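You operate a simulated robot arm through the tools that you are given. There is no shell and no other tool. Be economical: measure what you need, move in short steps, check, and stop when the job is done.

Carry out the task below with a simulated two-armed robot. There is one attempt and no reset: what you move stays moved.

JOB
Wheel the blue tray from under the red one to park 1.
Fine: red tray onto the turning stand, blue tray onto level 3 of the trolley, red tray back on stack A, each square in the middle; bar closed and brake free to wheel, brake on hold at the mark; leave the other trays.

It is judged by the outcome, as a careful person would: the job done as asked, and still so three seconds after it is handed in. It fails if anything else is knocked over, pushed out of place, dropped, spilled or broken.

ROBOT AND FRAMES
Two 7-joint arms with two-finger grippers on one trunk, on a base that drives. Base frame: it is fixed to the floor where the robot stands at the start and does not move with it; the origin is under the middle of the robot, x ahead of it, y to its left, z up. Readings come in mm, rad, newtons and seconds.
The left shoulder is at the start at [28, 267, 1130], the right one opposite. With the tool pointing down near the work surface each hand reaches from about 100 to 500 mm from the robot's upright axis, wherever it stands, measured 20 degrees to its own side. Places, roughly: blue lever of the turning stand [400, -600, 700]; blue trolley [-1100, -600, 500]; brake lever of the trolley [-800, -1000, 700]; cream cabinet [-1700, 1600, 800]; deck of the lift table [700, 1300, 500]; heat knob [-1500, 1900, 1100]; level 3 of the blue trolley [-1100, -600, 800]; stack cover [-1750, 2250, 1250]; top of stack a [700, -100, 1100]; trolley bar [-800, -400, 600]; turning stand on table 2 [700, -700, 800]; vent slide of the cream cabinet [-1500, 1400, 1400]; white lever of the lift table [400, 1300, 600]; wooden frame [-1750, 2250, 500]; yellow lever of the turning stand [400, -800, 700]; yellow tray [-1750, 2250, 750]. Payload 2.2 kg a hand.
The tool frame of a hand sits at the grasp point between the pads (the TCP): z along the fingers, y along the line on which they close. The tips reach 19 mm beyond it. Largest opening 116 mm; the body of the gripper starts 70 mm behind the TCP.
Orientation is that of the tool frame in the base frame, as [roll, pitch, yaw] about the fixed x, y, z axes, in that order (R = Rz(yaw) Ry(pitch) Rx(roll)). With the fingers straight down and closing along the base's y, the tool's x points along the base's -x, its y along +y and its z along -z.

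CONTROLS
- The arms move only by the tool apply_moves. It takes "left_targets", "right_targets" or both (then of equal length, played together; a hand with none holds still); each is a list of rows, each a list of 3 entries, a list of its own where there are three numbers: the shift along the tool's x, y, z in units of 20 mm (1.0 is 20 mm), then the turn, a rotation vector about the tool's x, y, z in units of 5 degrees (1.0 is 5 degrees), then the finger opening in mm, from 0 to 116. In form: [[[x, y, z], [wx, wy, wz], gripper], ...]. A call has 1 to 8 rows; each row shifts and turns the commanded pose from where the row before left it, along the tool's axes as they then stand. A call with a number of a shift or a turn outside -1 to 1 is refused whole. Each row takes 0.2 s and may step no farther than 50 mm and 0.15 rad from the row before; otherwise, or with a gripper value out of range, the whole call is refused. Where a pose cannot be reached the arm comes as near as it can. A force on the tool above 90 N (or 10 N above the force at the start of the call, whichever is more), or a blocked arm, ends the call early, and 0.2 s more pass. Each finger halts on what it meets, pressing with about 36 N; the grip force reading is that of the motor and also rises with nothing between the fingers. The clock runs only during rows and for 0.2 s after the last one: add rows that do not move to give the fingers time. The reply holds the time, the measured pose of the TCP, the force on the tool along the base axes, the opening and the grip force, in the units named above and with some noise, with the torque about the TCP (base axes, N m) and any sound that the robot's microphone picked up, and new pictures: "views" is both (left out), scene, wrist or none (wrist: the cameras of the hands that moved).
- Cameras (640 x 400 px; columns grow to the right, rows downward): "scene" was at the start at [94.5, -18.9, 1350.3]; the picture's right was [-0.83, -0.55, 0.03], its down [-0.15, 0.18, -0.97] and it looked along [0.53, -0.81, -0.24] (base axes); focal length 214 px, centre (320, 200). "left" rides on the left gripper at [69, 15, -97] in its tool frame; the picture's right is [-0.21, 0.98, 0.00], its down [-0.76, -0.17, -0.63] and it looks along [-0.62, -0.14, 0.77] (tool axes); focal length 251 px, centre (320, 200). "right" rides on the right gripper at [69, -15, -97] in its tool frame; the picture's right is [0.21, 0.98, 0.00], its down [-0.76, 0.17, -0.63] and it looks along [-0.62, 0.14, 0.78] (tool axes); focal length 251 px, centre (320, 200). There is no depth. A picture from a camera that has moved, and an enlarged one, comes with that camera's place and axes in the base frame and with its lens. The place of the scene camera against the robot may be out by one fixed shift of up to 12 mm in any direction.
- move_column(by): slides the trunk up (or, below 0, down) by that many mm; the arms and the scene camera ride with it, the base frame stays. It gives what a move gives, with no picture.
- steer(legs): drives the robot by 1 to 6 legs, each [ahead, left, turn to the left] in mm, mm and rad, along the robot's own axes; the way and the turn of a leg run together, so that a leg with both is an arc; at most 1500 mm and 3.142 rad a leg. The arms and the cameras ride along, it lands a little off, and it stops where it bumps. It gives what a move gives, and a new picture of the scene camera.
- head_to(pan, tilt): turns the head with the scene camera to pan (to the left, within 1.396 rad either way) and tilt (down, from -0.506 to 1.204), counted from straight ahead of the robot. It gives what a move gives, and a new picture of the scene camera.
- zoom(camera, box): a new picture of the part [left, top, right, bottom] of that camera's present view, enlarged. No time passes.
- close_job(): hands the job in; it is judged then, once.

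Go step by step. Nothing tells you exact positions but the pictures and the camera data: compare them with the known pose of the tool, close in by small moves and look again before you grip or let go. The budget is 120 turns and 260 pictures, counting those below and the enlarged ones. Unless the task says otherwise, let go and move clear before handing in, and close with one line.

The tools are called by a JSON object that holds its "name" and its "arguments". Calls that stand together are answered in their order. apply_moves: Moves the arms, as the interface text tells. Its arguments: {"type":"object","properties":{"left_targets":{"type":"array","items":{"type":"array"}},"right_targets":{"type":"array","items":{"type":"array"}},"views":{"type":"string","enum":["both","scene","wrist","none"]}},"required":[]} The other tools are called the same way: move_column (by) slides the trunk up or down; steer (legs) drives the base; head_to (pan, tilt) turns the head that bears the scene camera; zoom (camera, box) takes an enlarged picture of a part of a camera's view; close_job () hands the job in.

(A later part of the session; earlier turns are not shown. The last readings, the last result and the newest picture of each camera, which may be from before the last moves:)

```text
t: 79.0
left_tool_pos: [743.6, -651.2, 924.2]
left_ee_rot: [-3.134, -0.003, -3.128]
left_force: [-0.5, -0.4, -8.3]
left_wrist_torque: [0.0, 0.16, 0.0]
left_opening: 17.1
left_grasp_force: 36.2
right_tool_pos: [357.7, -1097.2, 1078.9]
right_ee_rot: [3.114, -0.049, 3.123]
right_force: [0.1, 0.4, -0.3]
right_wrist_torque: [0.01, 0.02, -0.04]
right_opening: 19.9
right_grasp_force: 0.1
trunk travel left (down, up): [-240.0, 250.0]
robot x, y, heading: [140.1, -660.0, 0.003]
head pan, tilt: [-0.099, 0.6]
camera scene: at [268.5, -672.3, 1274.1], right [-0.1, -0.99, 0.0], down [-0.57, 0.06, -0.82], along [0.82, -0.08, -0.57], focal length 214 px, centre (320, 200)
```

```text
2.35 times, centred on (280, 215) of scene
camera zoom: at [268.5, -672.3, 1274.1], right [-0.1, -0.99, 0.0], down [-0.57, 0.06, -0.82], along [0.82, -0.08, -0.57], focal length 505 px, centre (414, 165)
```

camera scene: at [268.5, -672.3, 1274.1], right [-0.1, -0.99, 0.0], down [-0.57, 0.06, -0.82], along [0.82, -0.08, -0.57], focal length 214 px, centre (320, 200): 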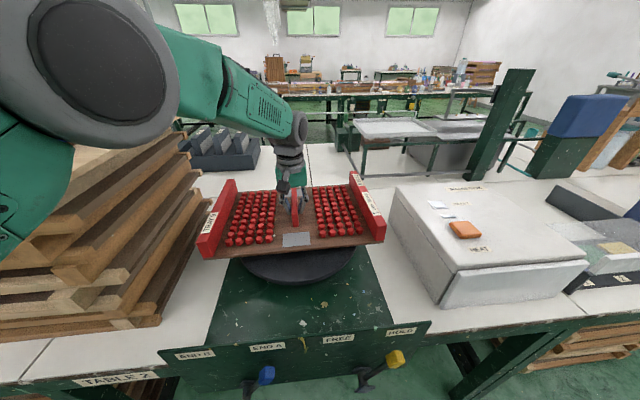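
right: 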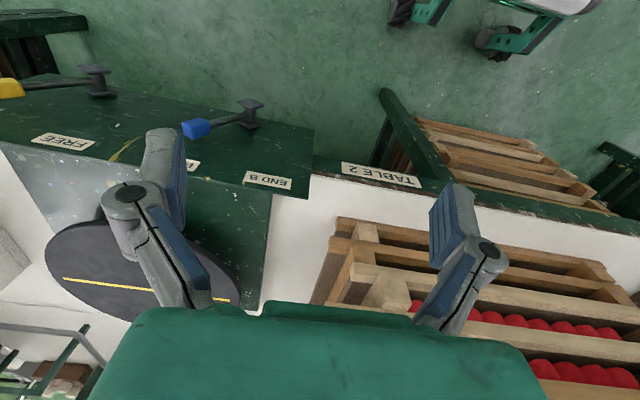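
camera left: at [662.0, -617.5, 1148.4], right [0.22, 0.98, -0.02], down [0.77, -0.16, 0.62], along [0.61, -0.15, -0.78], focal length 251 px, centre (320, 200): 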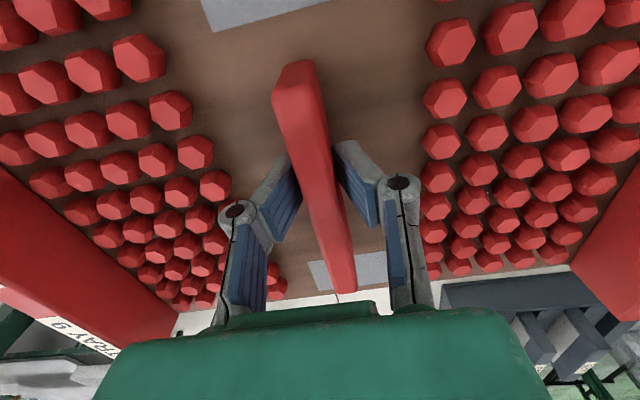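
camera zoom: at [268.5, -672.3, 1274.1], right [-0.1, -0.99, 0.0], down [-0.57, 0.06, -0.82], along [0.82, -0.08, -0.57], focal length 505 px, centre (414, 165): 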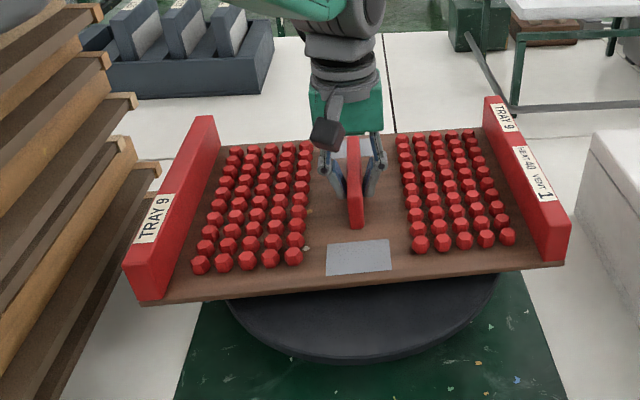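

{"name": "apply_moves", "arguments": {"left_targets": [[[0.15, -0.4, 0.3], [0, 0, 0.16], 0], [[0, 0, 0.5], [0, 0, 0], 0], [[0, 0, 0.5], [0, 0, 0], 0], [[0, 0, 0.2], [0, 0, 0], 0], [[0, 0, 0], [0, 0, 0], 0], [[0, 0, 0], [0, 0, 0], 0], [[0, 0, 0], [0, 0, 0], 0]], "views": "none"}}

{"name": "zoom", "arguments": {"camera": "scene", "box": [150, 130, 410, 300]}}

```text
t: 80.6
left_tool_pos: [737.1, -659.9, 892.2]
left_ee_rot: [-3.136, -0.001, 3.138]
left_force: [-0.3, 0.6, -9.1]
left_wrist_torque: [-0.02, 0.15, -0.02]
left_opening: 17.2
left_grasp_force: 35.7
right_tool_pos: [358.2, -1098.2, 1080.0]
right_ee_rot: [3.115, -0.047, 3.124]
right_force: [0.1, 0.1, 0.6]
right_wrist_torque: [-0.04, -0.03, -0.04]
right_opening: 19.9
right_grasp_force: 0.0
trunk travel left (down, up): [-240.0, 250.0]
robot x, y, heading: [138.9, -663.7, -0.0]
head pan, tilt: [-0.099, 0.6]
```

```text
2.35 times, centred on (280, 215) of scene
camera zoom: at [268.5, -672.1, 1274.1], right [-0.1, -0.99, 0.0], down [-0.57, 0.06, -0.82], along [0.82, -0.08, -0.57], focal length 505 px, centre (414, 165)
```

zoom: 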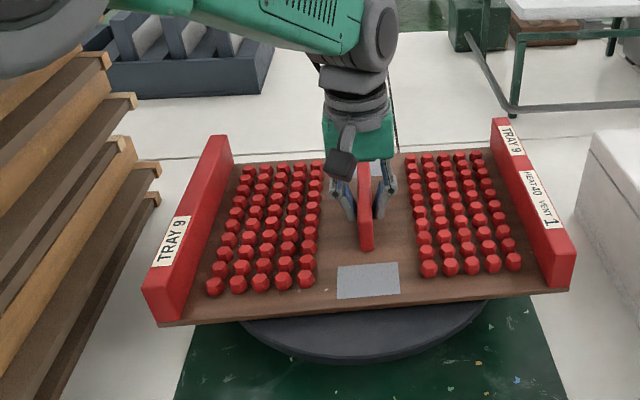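

Alignment looks good. Descend slowly to contact.

{"name": "apply_moves", "arguments": {"left_targets": [[[-0.05, 0, 0.25], [0, 0, 0], 0], [[0, 0, 0.15], [0, 0, 0], 0], [[0, 0, 0.1], [0, 0, 0], 0], [[0, 0, 0.1], [0, 0, 0], 0], [[0, 0, 0], [0, 0, 0], 0], [[0, 0, 0], [0, 0, 0], 0]], "views": "none"}}

```text
t: 82.0
left_tool_pos: [740.2, -661.3, 888.5]
left_ee_rot: [-3.135, 0.013, 3.134]
left_force: [7.5, 3.2, 35.6]
left_wrist_torque: [0.09, 0.02, -0.05]
left_opening: 16.9
left_grasp_force: 36.0
right_tool_pos: [355.8, -1097.5, 1081.1]
right_ee_rot: [3.119, -0.044, 3.123]
right_force: [0.1, 0.8, 0.0]
right_wrist_torque: [0.03, -0.02, 0.01]
right_opening: 19.9
right_grasp_force: 0.1
trunk travel left (down, up): [-240.0, 250.0]
robot x, y, heading: [140.7, -662.4, 0.001]
head pan, tilt: [-0.099, 0.6]
```

Contact at z≈889 (pushing 35 N). Relax upward until the force is small, then check before releasing.

{"name": "apply_moves", "arguments": {"left_targets": [[[0, 0, -0.2], [0, 0, 0], 0], [[0, 0, -0.15], [0, 0, 0], 0], [[0, 0, 0], [0, 0, 0], 0], [[0, 0, 0], [0, 0, 0], 0]], "views": "wrist"}}

{"name": "zoom", "arguments": {"camera": "scene", "box": [150, 130, 410, 300]}}

```text
t: 83.0
left_tool_pos: [739.4, -663.0, 888.3]
left_ee_rot: [-3.137, -0.003, 3.134]
left_force: [13.5, -0.3, 8.7]
left_wrist_torque: [-0.02, -1.21, -0.06]
left_opening: 17.3
left_grasp_force: 36.0
right_tool_pos: [357.4, -1098.9, 1079.8]
right_ee_rot: [3.115, -0.05, 3.121]
right_force: [0.5, 0.0, 0.5]
right_wrist_torque: [-0.02, -0.01, -0.01]
right_opening: 19.9
right_grasp_force: 0.0
trunk travel left (down, up): [-240.0, 250.0]
robot x, y, heading: [139.9, -661.6, -0.0]
head pan, tilt: [-0.099, 0.6]
camera left: at [670.3, -646.3, 983.5], right [0.22, 0.98, 0.0], down [0.76, -0.17, 0.63], along [0.61, -0.14, -0.78], focal length 251 px, centre (320, 200)
```

left: 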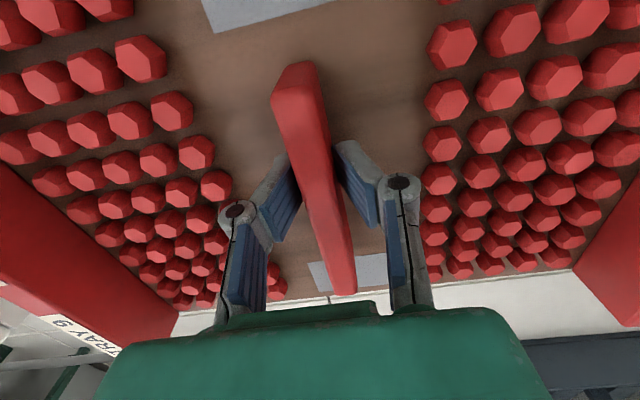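

```text
2.35 times, centred on (280, 215) of scene
camera zoom: at [268.1, -672.2, 1274.2], right [-0.1, -0.99, 0.0], down [-0.57, 0.06, -0.82], along [0.82, -0.08, -0.57], focal length 505 px, centre (414, 165)
```

zoom: 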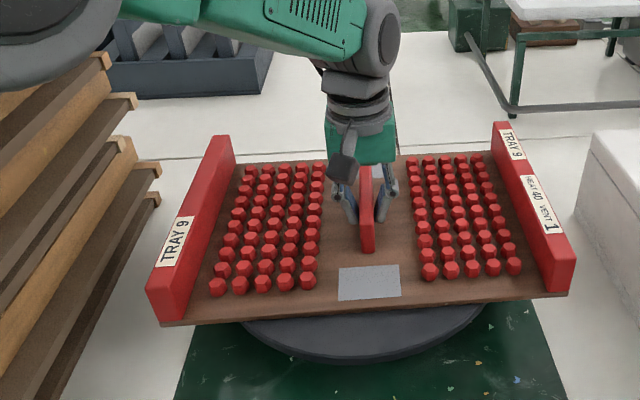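

The tray sits ~13 mm too far back on the disc (tray centre is a bit ahead of my grip point). I'll lift slightly, shift 13 mm toward me, set down again.

{"name": "apply_moves", "arguments": {"left_targets": [[[0, 0, -0.4], [0, 0, 0], 0], [[0, 0, -0.4], [0, 0, 0], 0], [[0.35, 0.05, 0], [0, 0, 0], 0], [[0.3, 0, 0], [0, 0, 0], 0], [[0, 0, 0], [0, 0, 0], 0], [[0, 0, 0], [0, 0, 0], 0]], "views": "none"}}

{"name": "zoom", "arguments": {"camera": "scene", "box": [180, 160, 400, 300]}}

{"name": "zoom", "arguments": {"camera": "right", "box": [0, 0, 640, 400]}}

```text
t: 84.4
left_tool_pos: [725.5, -656.2, 899.9]
left_ee_rot: [-3.132, -0.012, -3.138]
left_force: [-0.6, -0.2, -9.0]
left_wrist_torque: [-0.03, 0.16, 0.05]
left_opening: 17.2
left_grasp_force: 35.9
right_tool_pos: [357.4, -1098.0, 1080.3]
right_ee_rot: [3.115, -0.046, 3.124]
right_force: [1.0, -0.3, -0.8]
right_wrist_torque: [0.01, 0.02, -0.01]
right_opening: 20.0
right_grasp_force: 0.1
trunk travel left (down, up): [-240.0, 250.0]
robot x, y, heading: [138.4, -661.5, -0.004]
head pan, tilt: [-0.099, 0.6]
```

```text
2.86 times, centred on (290, 230) of scene
camera zoom: at [268.3, -672.0, 1274.2], right [-0.1, -0.99, 0.0], down [-0.57, 0.06, -0.82], along [0.82, -0.08, -0.57], focal length 613 px, centre (406, 114)
```

zoom: 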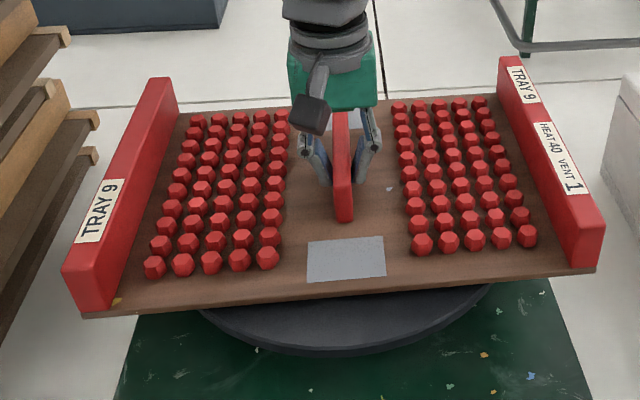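

```text
1.00 times, centred on (320, 200) of right (not enlarged: the box is as wide or as high as the picture)
camera zoom: at [293.1, -1113.7, 1179.3], right [-0.2, 0.98, 0.04], down [0.79, 0.14, 0.6], along [0.58, 0.15, -0.8], focal length 251 px, centre (320, 200)
```

zoom: 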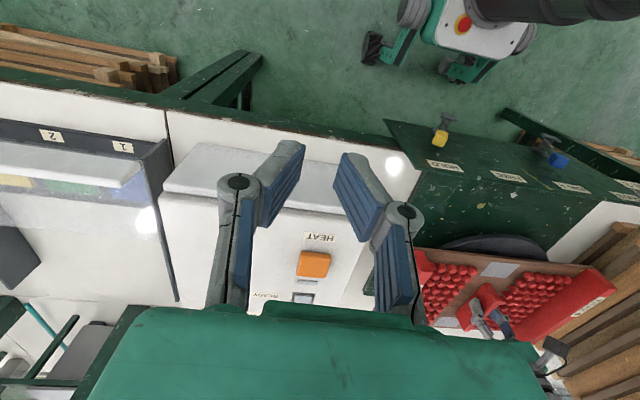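

{"name": "apply_moves", "arguments": {"left_targets": [[[0, -0.12, 0.2], [0, 0, 0], 0], [[0, 0, 0.2], [0, 0, 0], 0], [[0, 0, 0.2], [0, 0, 0], 0], [[0, 0, 0], [0, 0, 0], 0], [[0, 0, 0], [0, 0, 0], 0]], "views": "none"}}

{"name": "zoom", "arguments": {"camera": "scene", "box": [180, 160, 400, 300]}}

```text
t: 85.6
left_tool_pos: [728.6, -660.6, 897.9]
left_ee_rot: [-3.13, 0.0, -3.14]
left_force: [-0.6, 0.1, -9.0]
left_wrist_torque: [0.03, 0.16, 0.04]
left_opening: 17.0
left_grasp_force: 36.0
right_tool_pos: [357.8, -1098.2, 1080.5]
right_ee_rot: [3.115, -0.047, 3.121]
right_force: [-0.1, 0.6, 0.4]
right_wrist_torque: [0.02, 0.0, 0.0]
right_opening: 20.0
right_grasp_force: 0.1
trunk travel left (down, up): [-240.0, 250.0]
robot x, y, heading: [141.2, -660.8, -0.004]
head pan, tilt: [-0.099, 0.6]
```

```text
2.86 times, centred on (290, 230) of scene
camera zoom: at [268.4, -672.1, 1274.2], right [-0.1, -0.99, 0.0], down [-0.57, 0.06, -0.82], along [0.82, -0.08, -0.57], focal length 613 px, centre (406, 114)
```

zoom: 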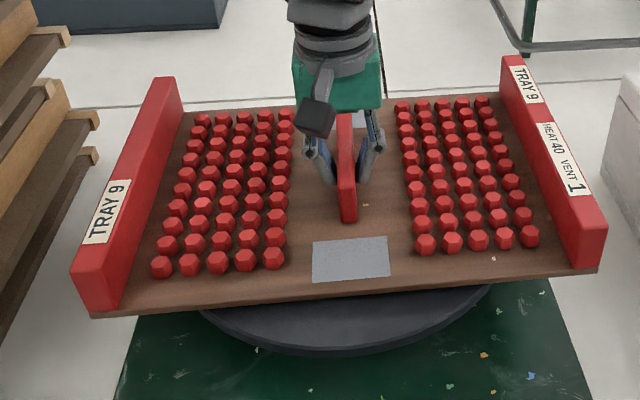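

{"name": "apply_moves", "arguments": {"left_targets": [[[0, 0, 0.2], [0, 0, 0], 0], [[0, 0, 0.2], [0, 0, 0], 0], [[0, 0, 0.05], [0, 0, 0], 0], [[0, 0, 0], [0, 0, 0], 0], [[0, 0, 0], [0, 0, 0], 0]], "views": "none"}}

{"name": "zoom", "arguments": {"camera": "scene", "box": [180, 160, 400, 300]}}

```text
t: 86.8
left_tool_pos: [727.4, -662.2, 886.7]
left_ee_rot: [-3.133, 0.003, 3.141]
left_force: [6.4, -1.8, 12.1]
left_wrist_torque: [-0.09, 0.82, 0.13]
left_opening: 16.9
left_grasp_force: 35.9
right_tool_pos: [356.1, -1098.5, 1080.9]
right_ee_rot: [3.115, -0.048, 3.121]
right_force: [0.6, -0.4, 0.1]
right_wrist_torque: [-0.01, 0.03, 0.0]
right_opening: 19.9
right_grasp_force: 0.0
trunk travel left (down, up): [-240.0, 250.0]
robot x, y, heading: [142.0, -658.9, 0.003]
head pan, tilt: [-0.099, 0.6]
```

```text
2.86 times, centred on (290, 230) of scene
camera zoom: at [266.8, -672.6, 1274.6], right [-0.1, -0.99, 0.0], down [-0.56, 0.06, -0.82], along [0.82, -0.08, -0.57], focal length 613 px, centre (406, 114)
```

zoom: 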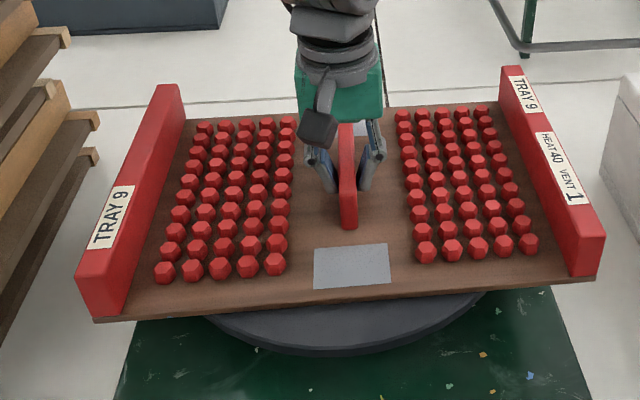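

Placed square and centred within a few mm. Release and rise.

{"name": "apply_moves", "arguments": {"left_targets": [[[0, 0, -0.1], [0, 0, 0], 0], [[0, 0, 0], [0, 0, 0], 25], [[0, 0, 0], [0, 0, 0], 50], [[0, 0, 0], [0, 0, 0], 56], [[0, 0, -0.5], [0, 0, 0], 56], [[0, 0, -1], [0, 0, 0], 56], [[0, 0, -1], [0, 0, 0], 56], [[0, 0, -1], [0, 0, 0], 56]], "views": "both"}}

```text
t: 88.6
left_tool_pos: [725.8, -656.1, 949.6]
left_ee_rot: [-3.131, -0.015, -3.136]
left_force: [-0.5, 0.3, 0.4]
left_wrist_torque: [-0.02, -0.03, 0.03]
left_opening: 56.2
left_grasp_force: 0.1
right_tool_pos: [356.3, -1097.9, 1079.9]
right_ee_rot: [3.114, -0.047, 3.124]
right_force: [0.0, -0.2, -0.2]
right_wrist_torque: [0.0, -0.03, 0.03]
right_opening: 20.2
right_grasp_force: 0.0
trunk travel left (down, up): [-240.0, 250.0]
robot x, y, heading: [140.3, -661.5, -0.002]
head pan, tilt: [-0.099, 0.6]
camera scene: at [266.6, -671.9, 1274.4], right [-0.1, -0.99, 0.0], down [-0.56, 0.06, -0.82], along [0.82, -0.08, -0.57], focal length 214 px, centre (320, 200)
camera left: at [658.0, -640.2, 1046.5], right [0.21, 0.98, -0.01], down [0.77, -0.15, 0.62], along [0.61, -0.14, -0.78], focal length 251 px, centre (320, 200)
```

scene: 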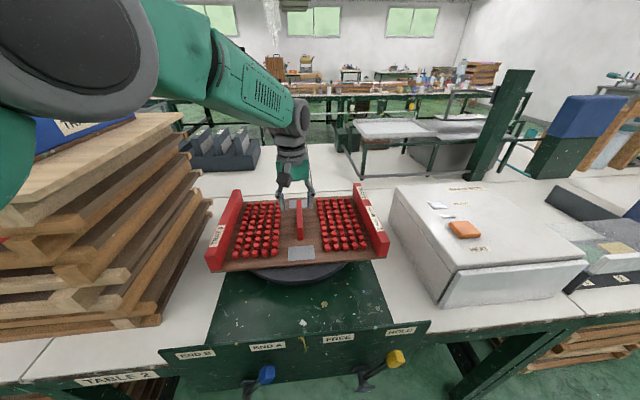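
left: 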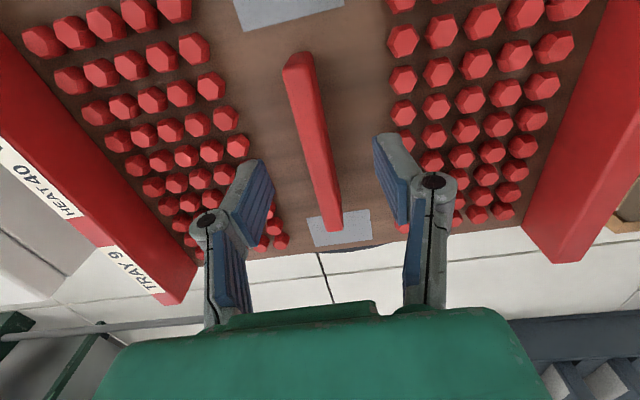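

Red tray is parked on the stand, centred within ~5 mm. Raise up and drive back to stack A for the blue tray.

{"name": "move_column", "arguments": {"by": 250}}

{"name": "apply_moves", "arguments": {"left_targets": [[[0, 0, -1], [0, 0, 0], 62], [[0, 0, -1], [0, 0, 0], 62], [[0, 0, -1], [0, 0, 0], 62], [[0, 0, -1], [0, 0, 0], 62], [[0, 0, -1], [0, 0, 0], 62], [[0, 0, -1], [0, 0, 0], 62], [[0, 0, 0], [0, 0, 0], 62], [[0, 0, 0], [0, 0, 0], 62]], "views": "none"}}

{"name": "steer", "arguments": {"legs": [[-14, 590, 0]]}}

{"name": "apply_moves", "arguments": {"left_targets": [[[0, 0, 0], [0, 0, 0], 62], [[0, 0, 0], [0, 0, 0], 62], [[0, 0, 0], [0, 0, 0], 62], [[0, 0, 0], [0, 0, 0], 62], [[0, 0, 0], [0, 0, 0], 62], [[0, 0, 0], [0, 0, 0], 62], [[0, 0, 0], [0, 0, 0], 62], [[0, 0, 0], [0, 0, 0], 62]], "views": "both"}}

```text
t: 91.2
left_tool_pos: [728.5, -656.6, 1207.6]
left_ee_rot: [-3.123, -0.007, -3.134]
left_force: [0.2, -0.5, 0.3]
left_wrist_torque: [0.02, 0.01, -0.02]
left_opening: 56.0
left_grasp_force: 0.0
right_tool_pos: [355.8, -1098.5, 1329.8]
right_ee_rot: [3.115, -0.047, 3.126]
right_force: [0.5, 0.9, 0.4]
right_wrist_torque: [-0.02, -0.04, -0.01]
right_opening: 19.9
right_grasp_force: 0.1
trunk travel left (down, up): [-490.0, 0.0]
robot x, y, heading: [141.9, -662.8, -0.001]
head pan, tilt: [-0.099, 0.6]
```

```text
t: 93.0
left_tool_pos: [731.7, -654.2, 1317.0]
left_ee_rot: [-3.125, -0.026, -3.128]
left_force: [-0.9, -0.3, 0.1]
left_wrist_torque: [0.0, -0.02, -0.02]
left_opening: 61.9
left_grasp_force: 0.1
right_tool_pos: [357.0, -1098.0, 1330.6]
right_ee_rot: [3.116, -0.047, 3.124]
right_force: [-0.5, -0.2, 0.1]
right_wrist_torque: [0.02, 0.02, -0.01]
right_opening: 20.0
right_grasp_force: 0.1
trunk travel left (down, up): [-490.0, 0.0]
robot x, y, heading: [139.1, -662.5, -0.002]
head pan, tilt: [-0.099, 0.6]
```

```text
t: 96.4
left_tool_pos: [727.2, -73.3, 1328.5]
left_ee_rot: [-3.125, -0.006, 3.128]
left_force: [1.2, 0.0, -0.2]
left_wrist_torque: [0.0, 0.02, -0.01]
left_opening: 61.7
left_grasp_force: 0.0
right_tool_pos: [339.9, -510.0, 1325.9]
right_ee_rot: [3.103, -0.05, 3.092]
right_force: [0.5, 0.0, -0.1]
right_wrist_torque: [0.03, -0.01, 0.01]
right_opening: 20.0
right_grasp_force: 0.1
trunk travel left (down, up): [-490.0, 0.0]
robot x, y, heading: [134.1, -57.9, -0.031]
head pan, tilt: [-0.099, 0.6]
camera scene: at [261.9, -83.9, 1524.2], right [-0.13, -0.99, -0.01], down [-0.56, 0.08, -0.82], along [0.82, -0.1, -0.57], focal length 214 px, centre (320, 200)
```

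scene: 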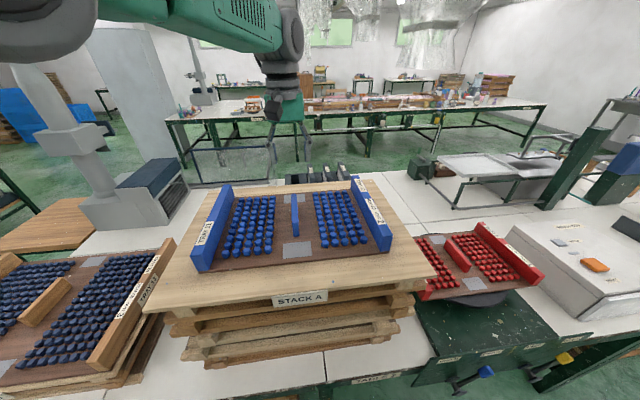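

```text
t: 98.2
left_tool_pos: [725.3, -63.1, 1333.1]
left_ee_rot: [-3.113, -0.004, 3.135]
left_force: [-0.7, -0.6, 0.2]
left_wrist_torque: [-0.01, 0.01, 0.05]
left_opening: 62.1
left_grasp_force: 0.1
right_tool_pos: [336.6, -502.8, 1327.9]
right_ee_rot: [3.107, -0.047, 3.095]
right_force: [0.0, -0.5, 0.5]
right_wrist_torque: [0.03, -0.01, 0.0]
right_opening: 20.4
right_grasp_force: 0.0
trunk travel left (down, up): [-490.0, 0.0]
robot x, y, heading: [137.8, -57.5, -0.023]
head pan, tilt: [-0.099, 0.6]
camera scene: at [262.0, -75.2, 1524.3], right [-0.13, -0.99, 0.0], down [-0.56, 0.07, -0.82], along [0.82, -0.1, -0.57], focal length 214 px, centre (320, 200)
camera left: at [657.1, -44.9, 1428.3], right [0.22, 0.97, -0.03], down [0.76, -0.15, 0.63], along [0.61, -0.16, -0.77], focal length 251 px, centre (320, 200)
```

scene: 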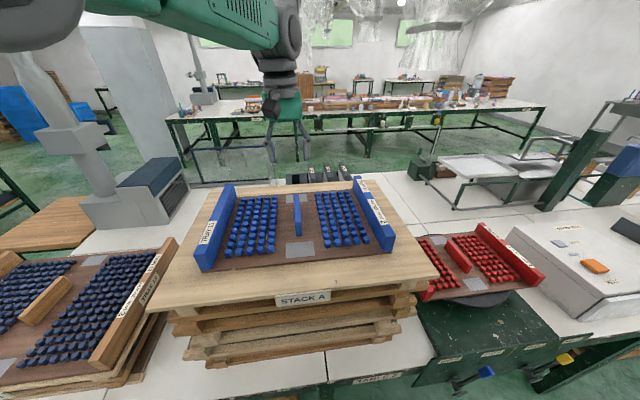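
left: 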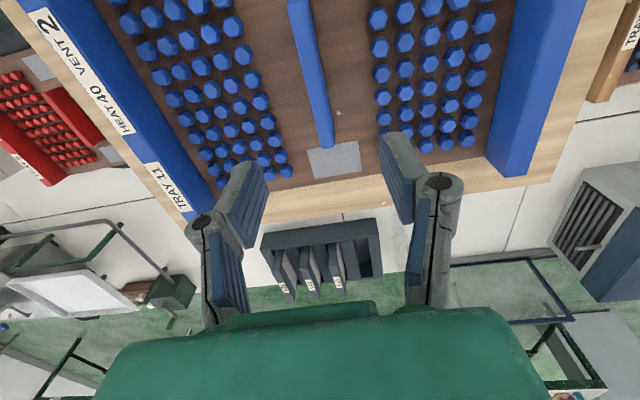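

Blue tray uncovered. Move over its fin (~(712, -73)) and descend partway.

{"name": "apply_moves", "arguments": {"left_targets": [[[0.35, -0.25, 1], [-0.15, 0, 0], 62], [[0.3, -0.25, 1], [-0.15, 0, 0], 62], [[0, 0, 1], [0, 0, 0], 62], [[0, 0, 1], [0, 0, 0], 62], [[0, 0, 0.8], [0, 0, 0], 62], [[0, 0, 0], [0, 0, 0], 62], [[0, 0, 0], [0, 0, 0], 62], [[0, 0, 0], [0, 0, 0], 62]], "views": "wrist"}}

{"name": "zoom", "arguments": {"camera": "scene", "box": [240, 160, 350, 250]}}

```text
t: 100.0
left_tool_pos: [720.2, -56.9, 1241.0]
left_ee_rot: [-3.115, -0.01, -3.124]
left_force: [-0.4, -0.1, -0.6]
left_wrist_torque: [-0.02, -0.01, 0.01]
left_opening: 62.0
left_grasp_force: 0.0
right_tool_pos: [337.5, -497.9, 1329.9]
right_ee_rot: [3.109, -0.049, 3.091]
right_force: [-0.2, 0.8, -0.5]
right_wrist_torque: [-0.04, -0.03, -0.04]
right_opening: 19.8
right_grasp_force: 0.1
trunk travel left (down, up): [-490.0, 0.0]
robot x, y, heading: [134.1, -56.4, -0.03]
head pan, tilt: [-0.099, 0.6]
camera left: at [651.6, -40.2, 1336.9], right [0.2, 0.98, -0.03], down [0.76, -0.14, 0.63], along [0.61, -0.14, -0.78], focal length 251 px, centre (320, 200)
```

left: 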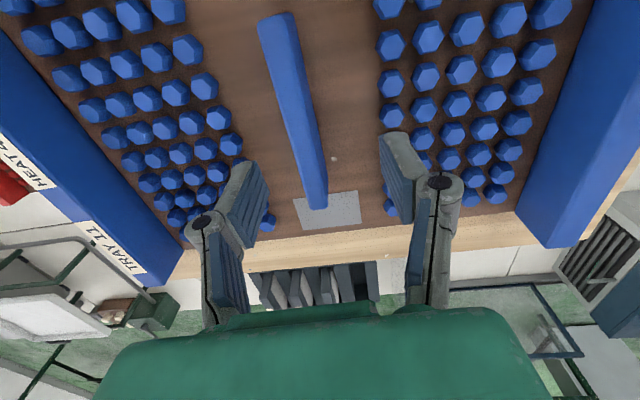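

```text
4.44 times, centred on (295, 205) of scene
camera zoom: at [262.6, -70.3, 1524.3], right [-0.13, -0.99, 0.0], down [-0.56, 0.07, -0.82], along [0.82, -0.1, -0.57], focal length 953 px, centre (431, 178)
```

zoom: 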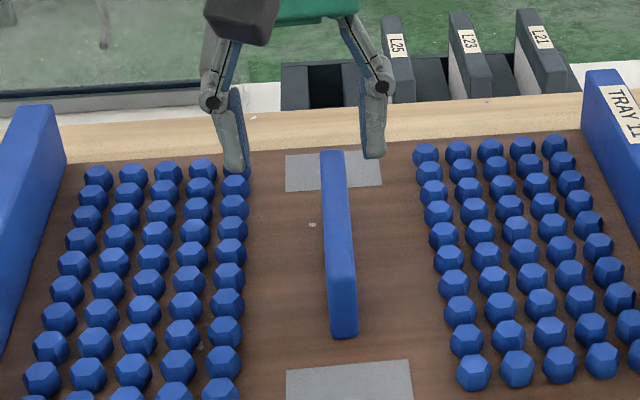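

{"name": "apply_moves", "arguments": {"left_targets": [[[0.4, -0.75, 0.3], [-0.3, 0, 0.2], 62], [[0, 0, 0.6], [0, 0, 0], 62], [[0, 0, 0.7], [0, 0, 0], 62], [[0, 0, 0], [0, 0, 0], 62], [[0, 0, 0], [0, 0, 0], 62], [[0, 0, 0], [0, 0, 0], 62]], "views": "wrist"}}

{"name": "zoom", "arguments": {"camera": "scene", "box": [240, 160, 350, 250]}}

```text
t: 101.4
left_tool_pos: [712.9, -71.3, 1210.2]
left_ee_rot: [-3.141, -0.006, -3.137]
left_force: [0.0, 0.5, 0.2]
left_wrist_torque: [-0.04, -0.02, -0.01]
left_opening: 62.1
left_grasp_force: 0.1
right_tool_pos: [335.8, -498.3, 1329.0]
right_ee_rot: [3.107, -0.05, 3.091]
right_force: [0.0, 0.2, 0.2]
right_wrist_torque: [0.0, 0.02, 0.02]
right_opening: 20.0
right_grasp_force: 0.2
trunk travel left (down, up): [-490.0, 0.0]
robot x, y, heading: [134.1, -52.8, -0.024]
head pan, tilt: [-0.099, 0.6]
camera left: at [643.8, -56.6, 1306.1], right [0.21, 0.98, 0.0], down [0.76, -0.16, 0.63], along [0.61, -0.14, -0.78], focal length 251 px, centre (320, 200)
```

left: 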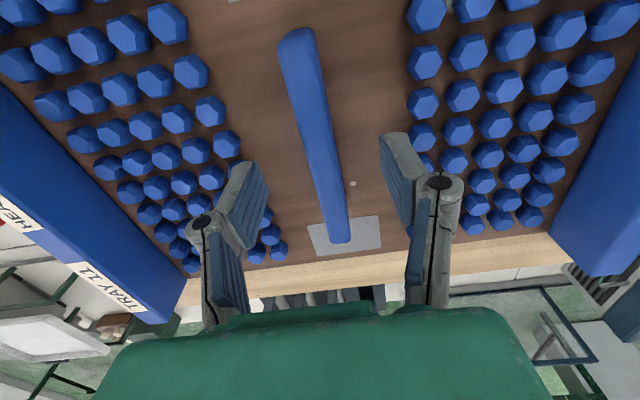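

```text
4.44 times, centred on (295, 205) of scene
camera zoom: at [262.3, -71.3, 1524.4], right [-0.13, -0.99, 0.0], down [-0.56, 0.07, -0.82], along [0.82, -0.1, -0.57], focal length 953 px, centre (431, 178)
```

zoom: 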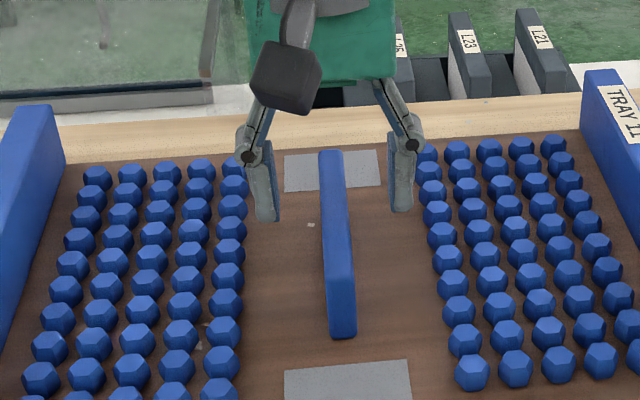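

{"name": "apply_moves", "arguments": {"left_targets": [[[0, 0, 0.5], [0, 0, 0], 62], [[0, 0, 0.5], [0, 0, 0], 62], [[0, 0, 0.4], [0, 0, 0], 62], [[0, 0, 0], [0, 0, 0], 62], [[0, 0, 0], [0, 0, 0], 62]], "views": "none"}}

{"name": "zoom", "arguments": {"camera": "scene", "box": [240, 160, 350, 250]}}

```text
t: 102.6
left_tool_pos: [709.3, -73.1, 1180.3]
left_ee_rot: [3.136, -0.007, 3.141]
left_force: [-0.1, 0.6, 0.7]
left_wrist_torque: [-0.01, 0.02, -0.01]
left_opening: 62.1
left_grasp_force: 0.1
right_tool_pos: [336.8, -497.5, 1328.5]
right_ee_rot: [3.106, -0.049, 3.093]
right_force: [-0.6, -1.0, 0.5]
right_wrist_torque: [0.0, -0.01, 0.01]
right_opening: 19.9
right_grasp_force: 0.0
trunk travel left (down, up): [-490.0, 0.0]
robot x, y, heading: [134.4, -58.3, -0.027]
head pan, tilt: [-0.099, 0.6]
```

```text
4.44 times, centred on (295, 205) of scene
camera zoom: at [262.4, -71.2, 1524.4], right [-0.13, -0.99, 0.0], down [-0.56, 0.07, -0.82], along [0.82, -0.1, -0.57], focal length 953 px, centre (431, 178)
```

zoom: 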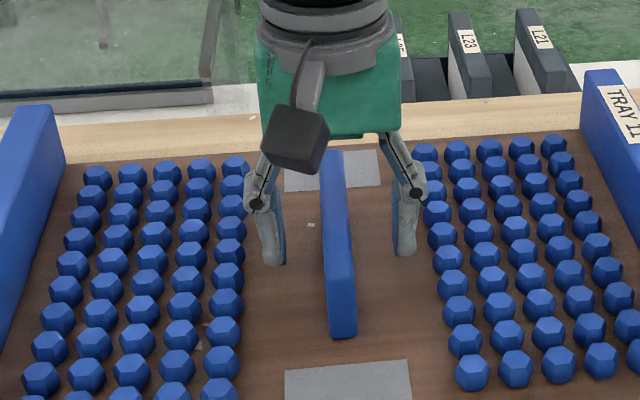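

A few mm deeper, then grip and test-lift.

{"name": "apply_moves", "arguments": {"left_targets": [[[0, 0, 0.15], [0, 0, 0], 62], [[0, 0, 0.1], [0, 0, 0], 62], [[0, 0, 0], [0, 0, 0], 40], [[0, 0, 0], [0, 0, 0], 20], [[0, 0, 0], [0, 0, 0], 0], [[0, 0, 0], [0, 0, 0], 0], [[0, 0, 0], [0, 0, 0], 0]], "views": "none"}}

{"name": "apply_moves", "arguments": {"left_targets": [[[0, 0, -0.2], [0, 0, 0], 0], [[0, 0, -0.3], [0, 0, 0], 0], [[0, 0, -0.4], [0, 0, 0], 0], [[0, 0, -0.4], [0, 0, 0], 0], [[0, 0, -0.4], [0, 0, 0], 0], [[0, 0, 0], [0, 0, 0], 0], [[0, 0, 0], [0, 0, 0], 0]], "views": "scene"}}

{"name": "zoom", "arguments": {"camera": "scene", "box": [150, 150, 440, 330]}}

```text
t: 104.2
left_tool_pos: [709.3, -72.4, 1175.4]
left_ee_rot: [3.135, -0.005, 3.141]
left_force: [1.8, 2.5, 8.8]
left_wrist_torque: [0.04, 0.41, 0.13]
left_opening: 16.8
left_grasp_force: 36.0
right_tool_pos: [336.7, -497.7, 1330.9]
right_ee_rot: [3.11, -0.046, 3.094]
right_force: [-0.3, -0.2, -0.4]
right_wrist_torque: [0.0, -0.05, 0.0]
right_opening: 19.9
right_grasp_force: 0.2
trunk travel left (down, up): [-490.0, 0.0]
robot x, y, heading: [134.5, -53.5, -0.025]
head pan, tilt: [-0.099, 0.6]
```

```text
t: 105.8
left_tool_pos: [707.0, -71.9, 1191.3]
left_ee_rot: [3.13, -0.037, -3.14]
left_force: [0.3, 0.0, -8.5]
left_wrist_torque: [0.02, 0.07, 0.01]
left_opening: 17.1
left_grasp_force: 36.0
right_tool_pos: [338.9, -497.4, 1329.4]
right_ee_rot: [3.106, -0.051, 3.093]
right_force: [-0.9, -0.6, -0.3]
right_wrist_torque: [-0.01, -0.03, 0.0]
right_opening: 19.9
right_grasp_force: 0.0
trunk travel left (down, up): [-490.0, 0.0]
robot x, y, heading: [135.7, -57.3, -0.022]
head pan, tilt: [-0.099, 0.6]
camera scene: at [264.0, -71.3, 1524.1], right [-0.13, -0.99, 0.0], down [-0.56, 0.07, -0.82], along [0.82, -0.1, -0.57], focal length 214 px, centre (320, 200)
```

scene: 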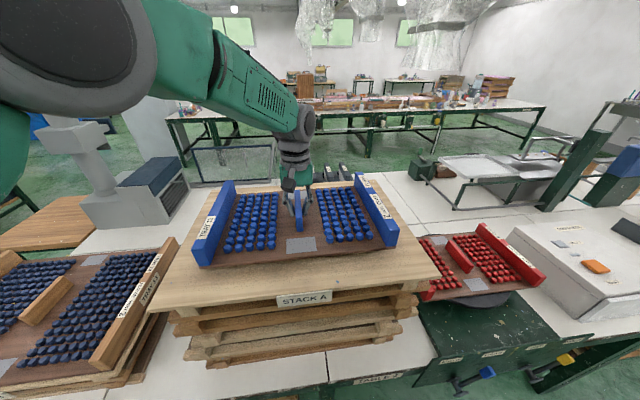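

```text
2.21 times, centred on (295, 240) of scene
camera zoom: at [264.0, -71.3, 1524.1], right [-0.13, -0.99, 0.0], down [-0.56, 0.07, -0.82], along [0.82, -0.1, -0.57], focal length 473 px, centre (375, 112)
```

zoom: 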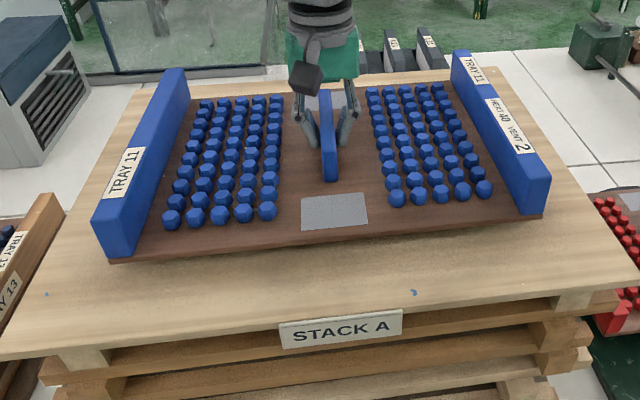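

Held. Level it and lift further, then check.

{"name": "apply_moves", "arguments": {"left_targets": [[[0, 0, -0.7], [0.1, -0.2, 0], 0], [[0, 0, -0.7], [0, -0.2, 0], 0], [[0, 0, -0.7], [0, 0, 0], 0], [[0, 0, -0.7], [0, 0, 0], 0], [[0, 0, -0.7], [0, 0, 0], 0], [[0, 0, 0], [0, 0, 0], 0], [[0, 0, 0], [0, 0, 0], 0], [[0, 0, 0], [0, 0, 0], 0]], "views": "both"}}

```text
t: 107.8
left_tool_pos: [695.4, -68.2, 1214.6]
left_ee_rot: [-3.138, -0.094, -3.133]
left_force: [-0.4, 0.2, -8.9]
left_wrist_torque: [-0.01, 0.09, -0.03]
left_opening: 17.3
left_grasp_force: 36.7
right_tool_pos: [331.9, -496.8, 1328.2]
right_ee_rot: [3.1, -0.049, 3.092]
right_force: [0.8, -0.7, -0.3]
right_wrist_torque: [0.0, 0.0, -0.03]
right_opening: 20.0
right_grasp_force: 0.1
trunk travel left (down, up): [-490.0, 0.0]
robot x, y, heading: [135.8, -52.4, -0.028]
head pan, tilt: [-0.099, 0.6]
stopped in row 8 (left hand): the arm was blocked; the commanded pose is now the measured one
camera scene: at [263.7, -71.2, 1524.2], right [-0.13, -0.99, 0.0], down [-0.56, 0.07, -0.82], along [0.82, -0.1, -0.57], focal length 214 px, centre (320, 200)
camera left: at [636.4, -52.9, 1316.5], right [0.2, 0.98, -0.02], down [0.81, -0.16, 0.56], along [0.54, -0.13, -0.83], focal length 251 px, centre (320, 200)
```

scene: 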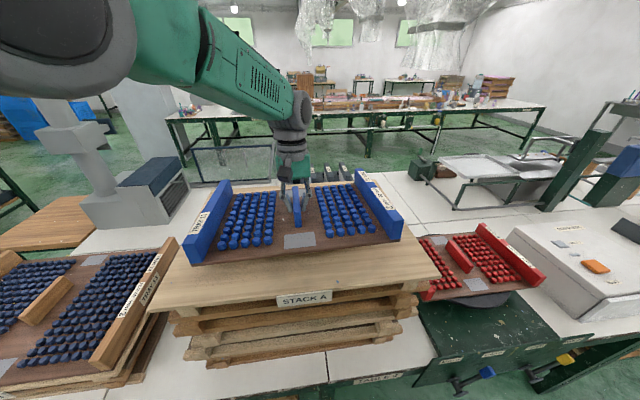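
left: 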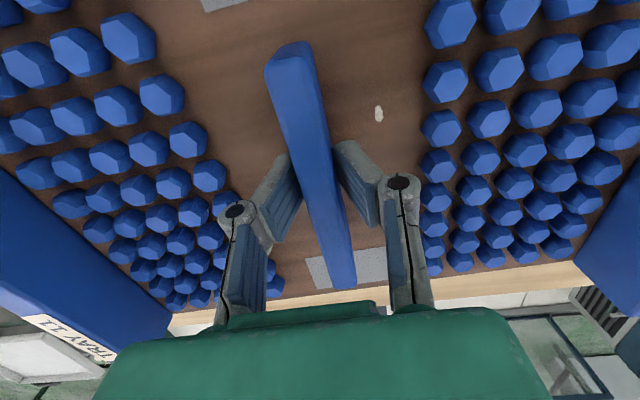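

The arm is blocked while lifting — the left elbow appears to be against the head. I'll pan the head right, away from it, then level and lift.

{"name": "head_to", "arguments": {"pan": -1.1, "tilt": 0.6}}

{"name": "apply_moves", "arguments": {"left_targets": [[[0, 0, -0.3], [0, -0.3, 0], 0], [[0, 0, -0.3], [0, -0.3, 0], 0], [[0, 0, -0.3], [0, -0.3, 0], 0], [[0, 0, 0], [0, -0.1, 0], 0], [[0, 0, 0], [0, 0, 0], 0], [[0, 0, 0], [0, 0, 0], 0]], "views": "wrist"}}

```text
t: 109.0
left_tool_pos: [696.2, -69.8, 1218.1]
left_ee_rot: [-3.134, -0.089, -3.135]
left_force: [-0.6, 0.0, -8.8]
left_wrist_torque: [-0.02, 0.07, -0.01]
left_opening: 16.9
left_grasp_force: 36.1
right_tool_pos: [333.3, -496.9, 1328.5]
right_ee_rot: [3.099, -0.05, 3.092]
right_force: [-0.3, -0.7, -0.5]
right_wrist_torque: [-0.01, -0.02, -0.02]
right_opening: 20.1
right_grasp_force: 0.1
trunk travel left (down, up): [-490.0, 0.0]
robot x, y, heading: [135.1, -55.4, -0.028]
head pan, tilt: [-1.1, 0.6]
camera scene: at [257.1, -95.3, 1524.2], right [-0.4, -0.92, 0.0], down [-0.52, 0.23, -0.82], along [0.75, -0.33, -0.57], focal length 214 px, centre (320, 200)
```

scene: 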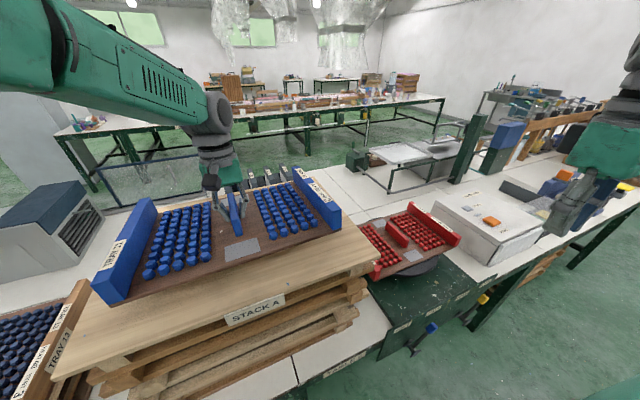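

```text
t: 110.5
left_tool_pos: [701.2, -61.0, 1227.0]
left_ee_rot: [-3.122, -0.026, -3.113]
left_force: [-0.3, -0.7, -8.4]
left_wrist_torque: [-0.01, 0.05, -0.01]
left_opening: 17.5
left_grasp_force: 36.2
right_tool_pos: [332.9, -497.5, 1329.0]
right_ee_rot: [3.1, -0.048, 3.091]
right_force: [0.1, -0.1, 0.3]
right_wrist_torque: [0.01, 0.03, -0.03]
right_opening: 20.1
right_grasp_force: 0.0
trunk travel left (down, up): [-490.0, 0.0]
robot x, y, heading: [135.0, -56.0, -0.029]
head pan, tilt: [-1.1, 0.6]
camera left: at [634.1, -45.2, 1324.0], right [0.19, 0.98, -0.02], down [0.78, -0.13, 0.62], along [0.6, -0.13, -0.79], focal length 251 px, centre (320, 200)
```

left: 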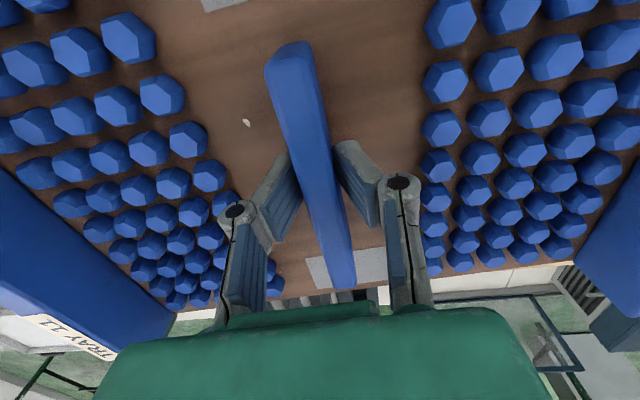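

Recovered: blue tray level and ~50 mm above the plywood. Now back away from the stack and turn right a quarter to see the trolley.

{"name": "steer", "arguments": {"legs": [[-420, 0, 0]]}}

{"name": "steer", "arguments": {"legs": [[0, 0, -0.75], [0, 0, -0.79]]}}

```text
t: 113.0
left_tool_pos: [279.0, -45.0, 1234.0]
left_ee_rot: [-3.117, -0.018, -3.101]
left_force: [0.7, 0.0, -9.3]
left_wrist_torque: [-0.02, 0.05, 0.01]
left_opening: 17.1
left_grasp_force: 35.7
right_tool_pos: [-83.0, -485.7, 1327.3]
right_ee_rot: [3.1, -0.051, 3.102]
right_force: [0.3, 0.5, -0.2]
right_wrist_torque: [-0.01, 0.01, 0.01]
right_opening: 20.0
right_grasp_force: 0.2
trunk travel left (down, up): [-490.0, 0.0]
robot x, y, heading: [-287.7, -47.5, -0.016]
head pan, tilt: [-1.1, 0.6]
camera scene: at [-164.2, -84.7, 1523.9], right [-0.39, -0.92, 0.0], down [-0.53, 0.22, -0.82], along [0.76, -0.32, -0.57], focal length 214 px, centre (320, 200)
```

scene: 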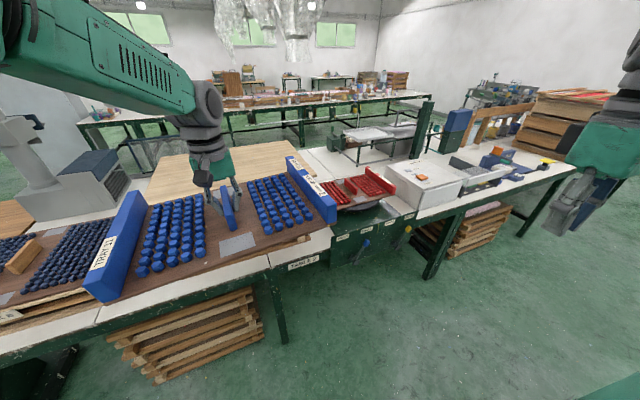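

```text
t: 117.6
left_tool_pos: [-276.5, -614.1, 1238.1]
left_ee_rot: [-3.106, -0.013, 1.628]
left_force: [0.7, -0.3, -8.3]
left_wrist_torque: [0.09, 0.0, 0.03]
left_opening: 16.9
left_grasp_force: 36.2
right_tool_pos: [-723.3, -251.8, 1328.1]
right_ee_rot: [3.099, -0.054, 1.542]
right_force: [-0.3, 0.4, 0.7]
right_wrist_torque: [-0.01, 0.0, -0.06]
right_opening: 19.8
right_grasp_force: 0.0
trunk travel left (down, up): [-490.0, 0.0]
robot x, y, heading: [-289.5, -45.5, -1.584]
head pan, tilt: [-1.1, 0.6]
camera scene: at [-325.7, -173.7, 1524.1], right [-0.92, 0.39, 0.0], down [0.22, 0.53, -0.82], along [-0.32, -0.76, -0.57], focal length 214 px, centre (320, 200)
```

scene: 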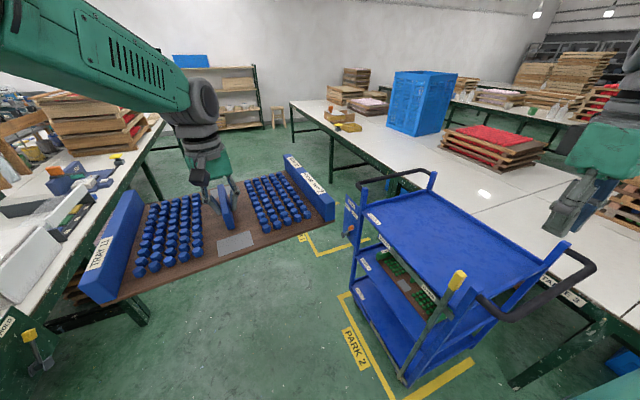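

Trolley is in view, standing at PARK 2 with its top level empty. Zoom for details.

{"name": "zoom", "arguments": {"camera": "scene", "box": [320, 150, 620, 400]}}

{"name": "zoom", "arguments": {"camera": "right", "box": [0, 0, 640, 400]}}

{"name": "zoom", "arguments": {"camera": "scene", "box": [280, 160, 420, 320]}}

```text
1.60 times, centred on (470, 275) of scene
camera zoom: at [-325.7, -173.7, 1524.1], right [-0.92, 0.39, 0.0], down [0.22, 0.53, -0.82], along [-0.32, -0.76, -0.57], focal length 343 px, centre (80, 80)
```

zoom: 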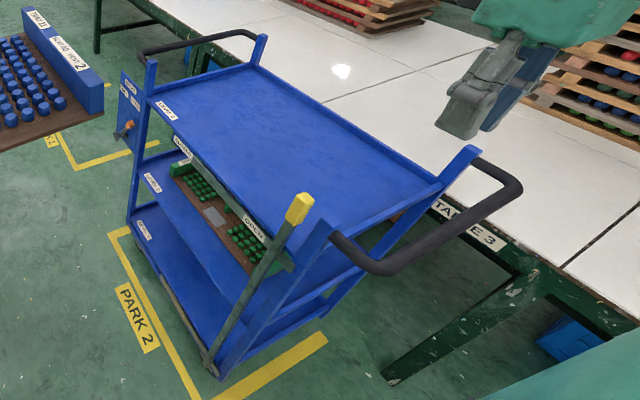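

```text
1.00 times, centred on (320, 200) of right (not enlarged: the box is as wide or as high as the picture)
camera zoom: at [-740.0, -186.7, 1427.5], right [0.98, 0.18, 0.05], down [0.12, -0.79, 0.6], along [0.15, -0.58, -0.8], focal length 251 px, centre (320, 200)
```

zoom: 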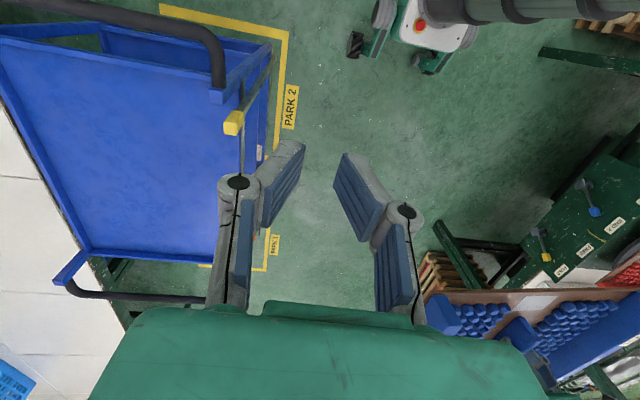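

```text
2.50 times, centred on (350, 240) of scene
camera zoom: at [-325.7, -173.7, 1524.1], right [-0.92, 0.39, 0.0], down [0.22, 0.53, -0.82], along [-0.32, -0.76, -0.57], focal length 536 px, centre (245, 100)
```

zoom: 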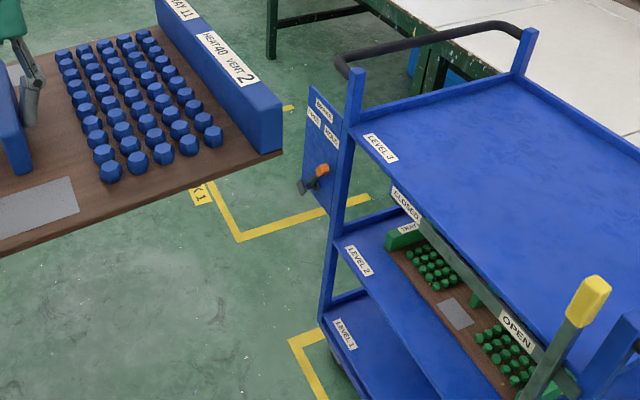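

Trolley: level 3 is the top shelf (centre ≈ (-1141, -617), z≈800), bar lever at OPEN on the side facing me, brake panel on the far end, PARK 1 beyond it in -y. I turn to face -x with the tray held high.

{"name": "steer", "arguments": {"legs": [[0, 0, -0.78], [0, 0, -0.777]]}}

{"name": "steer", "arguments": {"legs": [[0, 300, 0], [0, 260, 0]]}}

```text
t: 122.0
left_tool_pos: [-852.5, -74.5, 1240.9]
left_ee_rot: [-3.103, -0.011, 0.081]
left_force: [-0.1, -0.5, -9.5]
left_wrist_torque: [0.03, -0.1, -0.01]
left_opening: 17.3
left_grasp_force: 35.8
right_tool_pos: [-501.0, 381.7, 1326.9]
right_ee_rot: [3.096, -0.061, -0.004]
right_force: [0.0, -0.2, -0.1]
right_wrist_torque: [0.0, 0.02, 0.01]
right_opening: 19.8
right_grasp_force: 0.1
trunk travel left (down, up): [-490.0, 0.0]
robot x, y, heading: [-288.9, -49.9, -3.125]
head pan, tilt: [-1.1, 0.6]
camera scene: at [-419.5, -16.6, 1524.1], right [0.37, 0.93, 0.0], down [0.53, -0.21, -0.82], along [-0.76, 0.3, -0.57], focal length 214 px, centre (320, 200)
```

scene: 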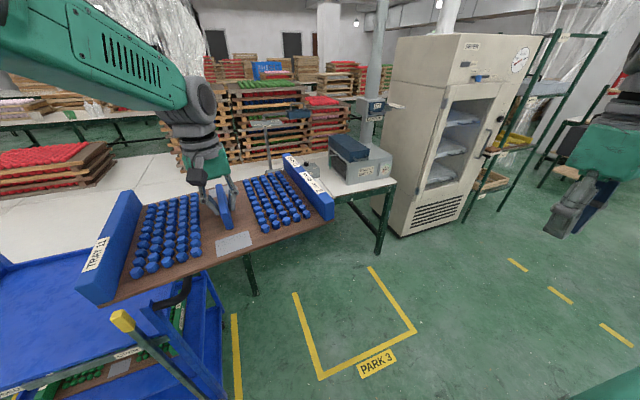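

```text
t: 125.5
left_tool_pos: [-837.2, -647.8, 1240.9]
left_ee_rot: [-3.101, -0.007, 0.087]
left_force: [-0.2, -1.6, -8.5]
left_wrist_torque: [0.04, -0.09, 0.05]
left_opening: 17.0
left_grasp_force: 35.9
right_tool_pos: [-483.8, -191.3, 1311.0]
right_ee_rot: [2.983, -0.075, -0.008]
right_force: [0.7, -1.0, 0.2]
right_wrist_torque: [-0.05, 0.02, 0.0]
right_opening: 19.8
right_grasp_force: 0.1
trunk travel left (down, up): [-490.0, 0.0]
robot x, y, heading: [-279.2, -608.0, -3.124]
head pan, tilt: [-1.1, 0.6]
camera scene: at [-394.3, -561.8, 1521.8], right [0.62, 0.79, 0.01], down [0.47, -0.36, -0.81], along [-0.63, 0.5, -0.59], focal length 214 px, centre (320, 200)
```

scene: 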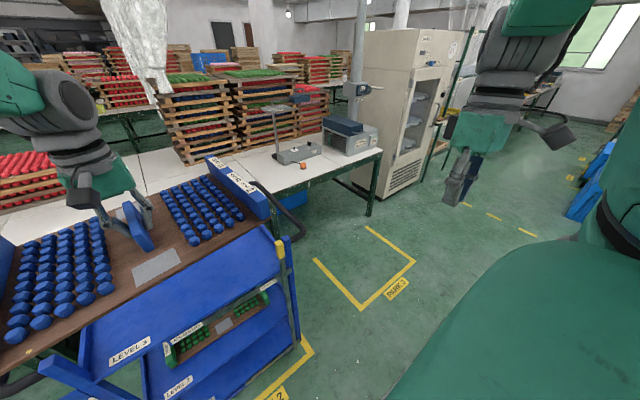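

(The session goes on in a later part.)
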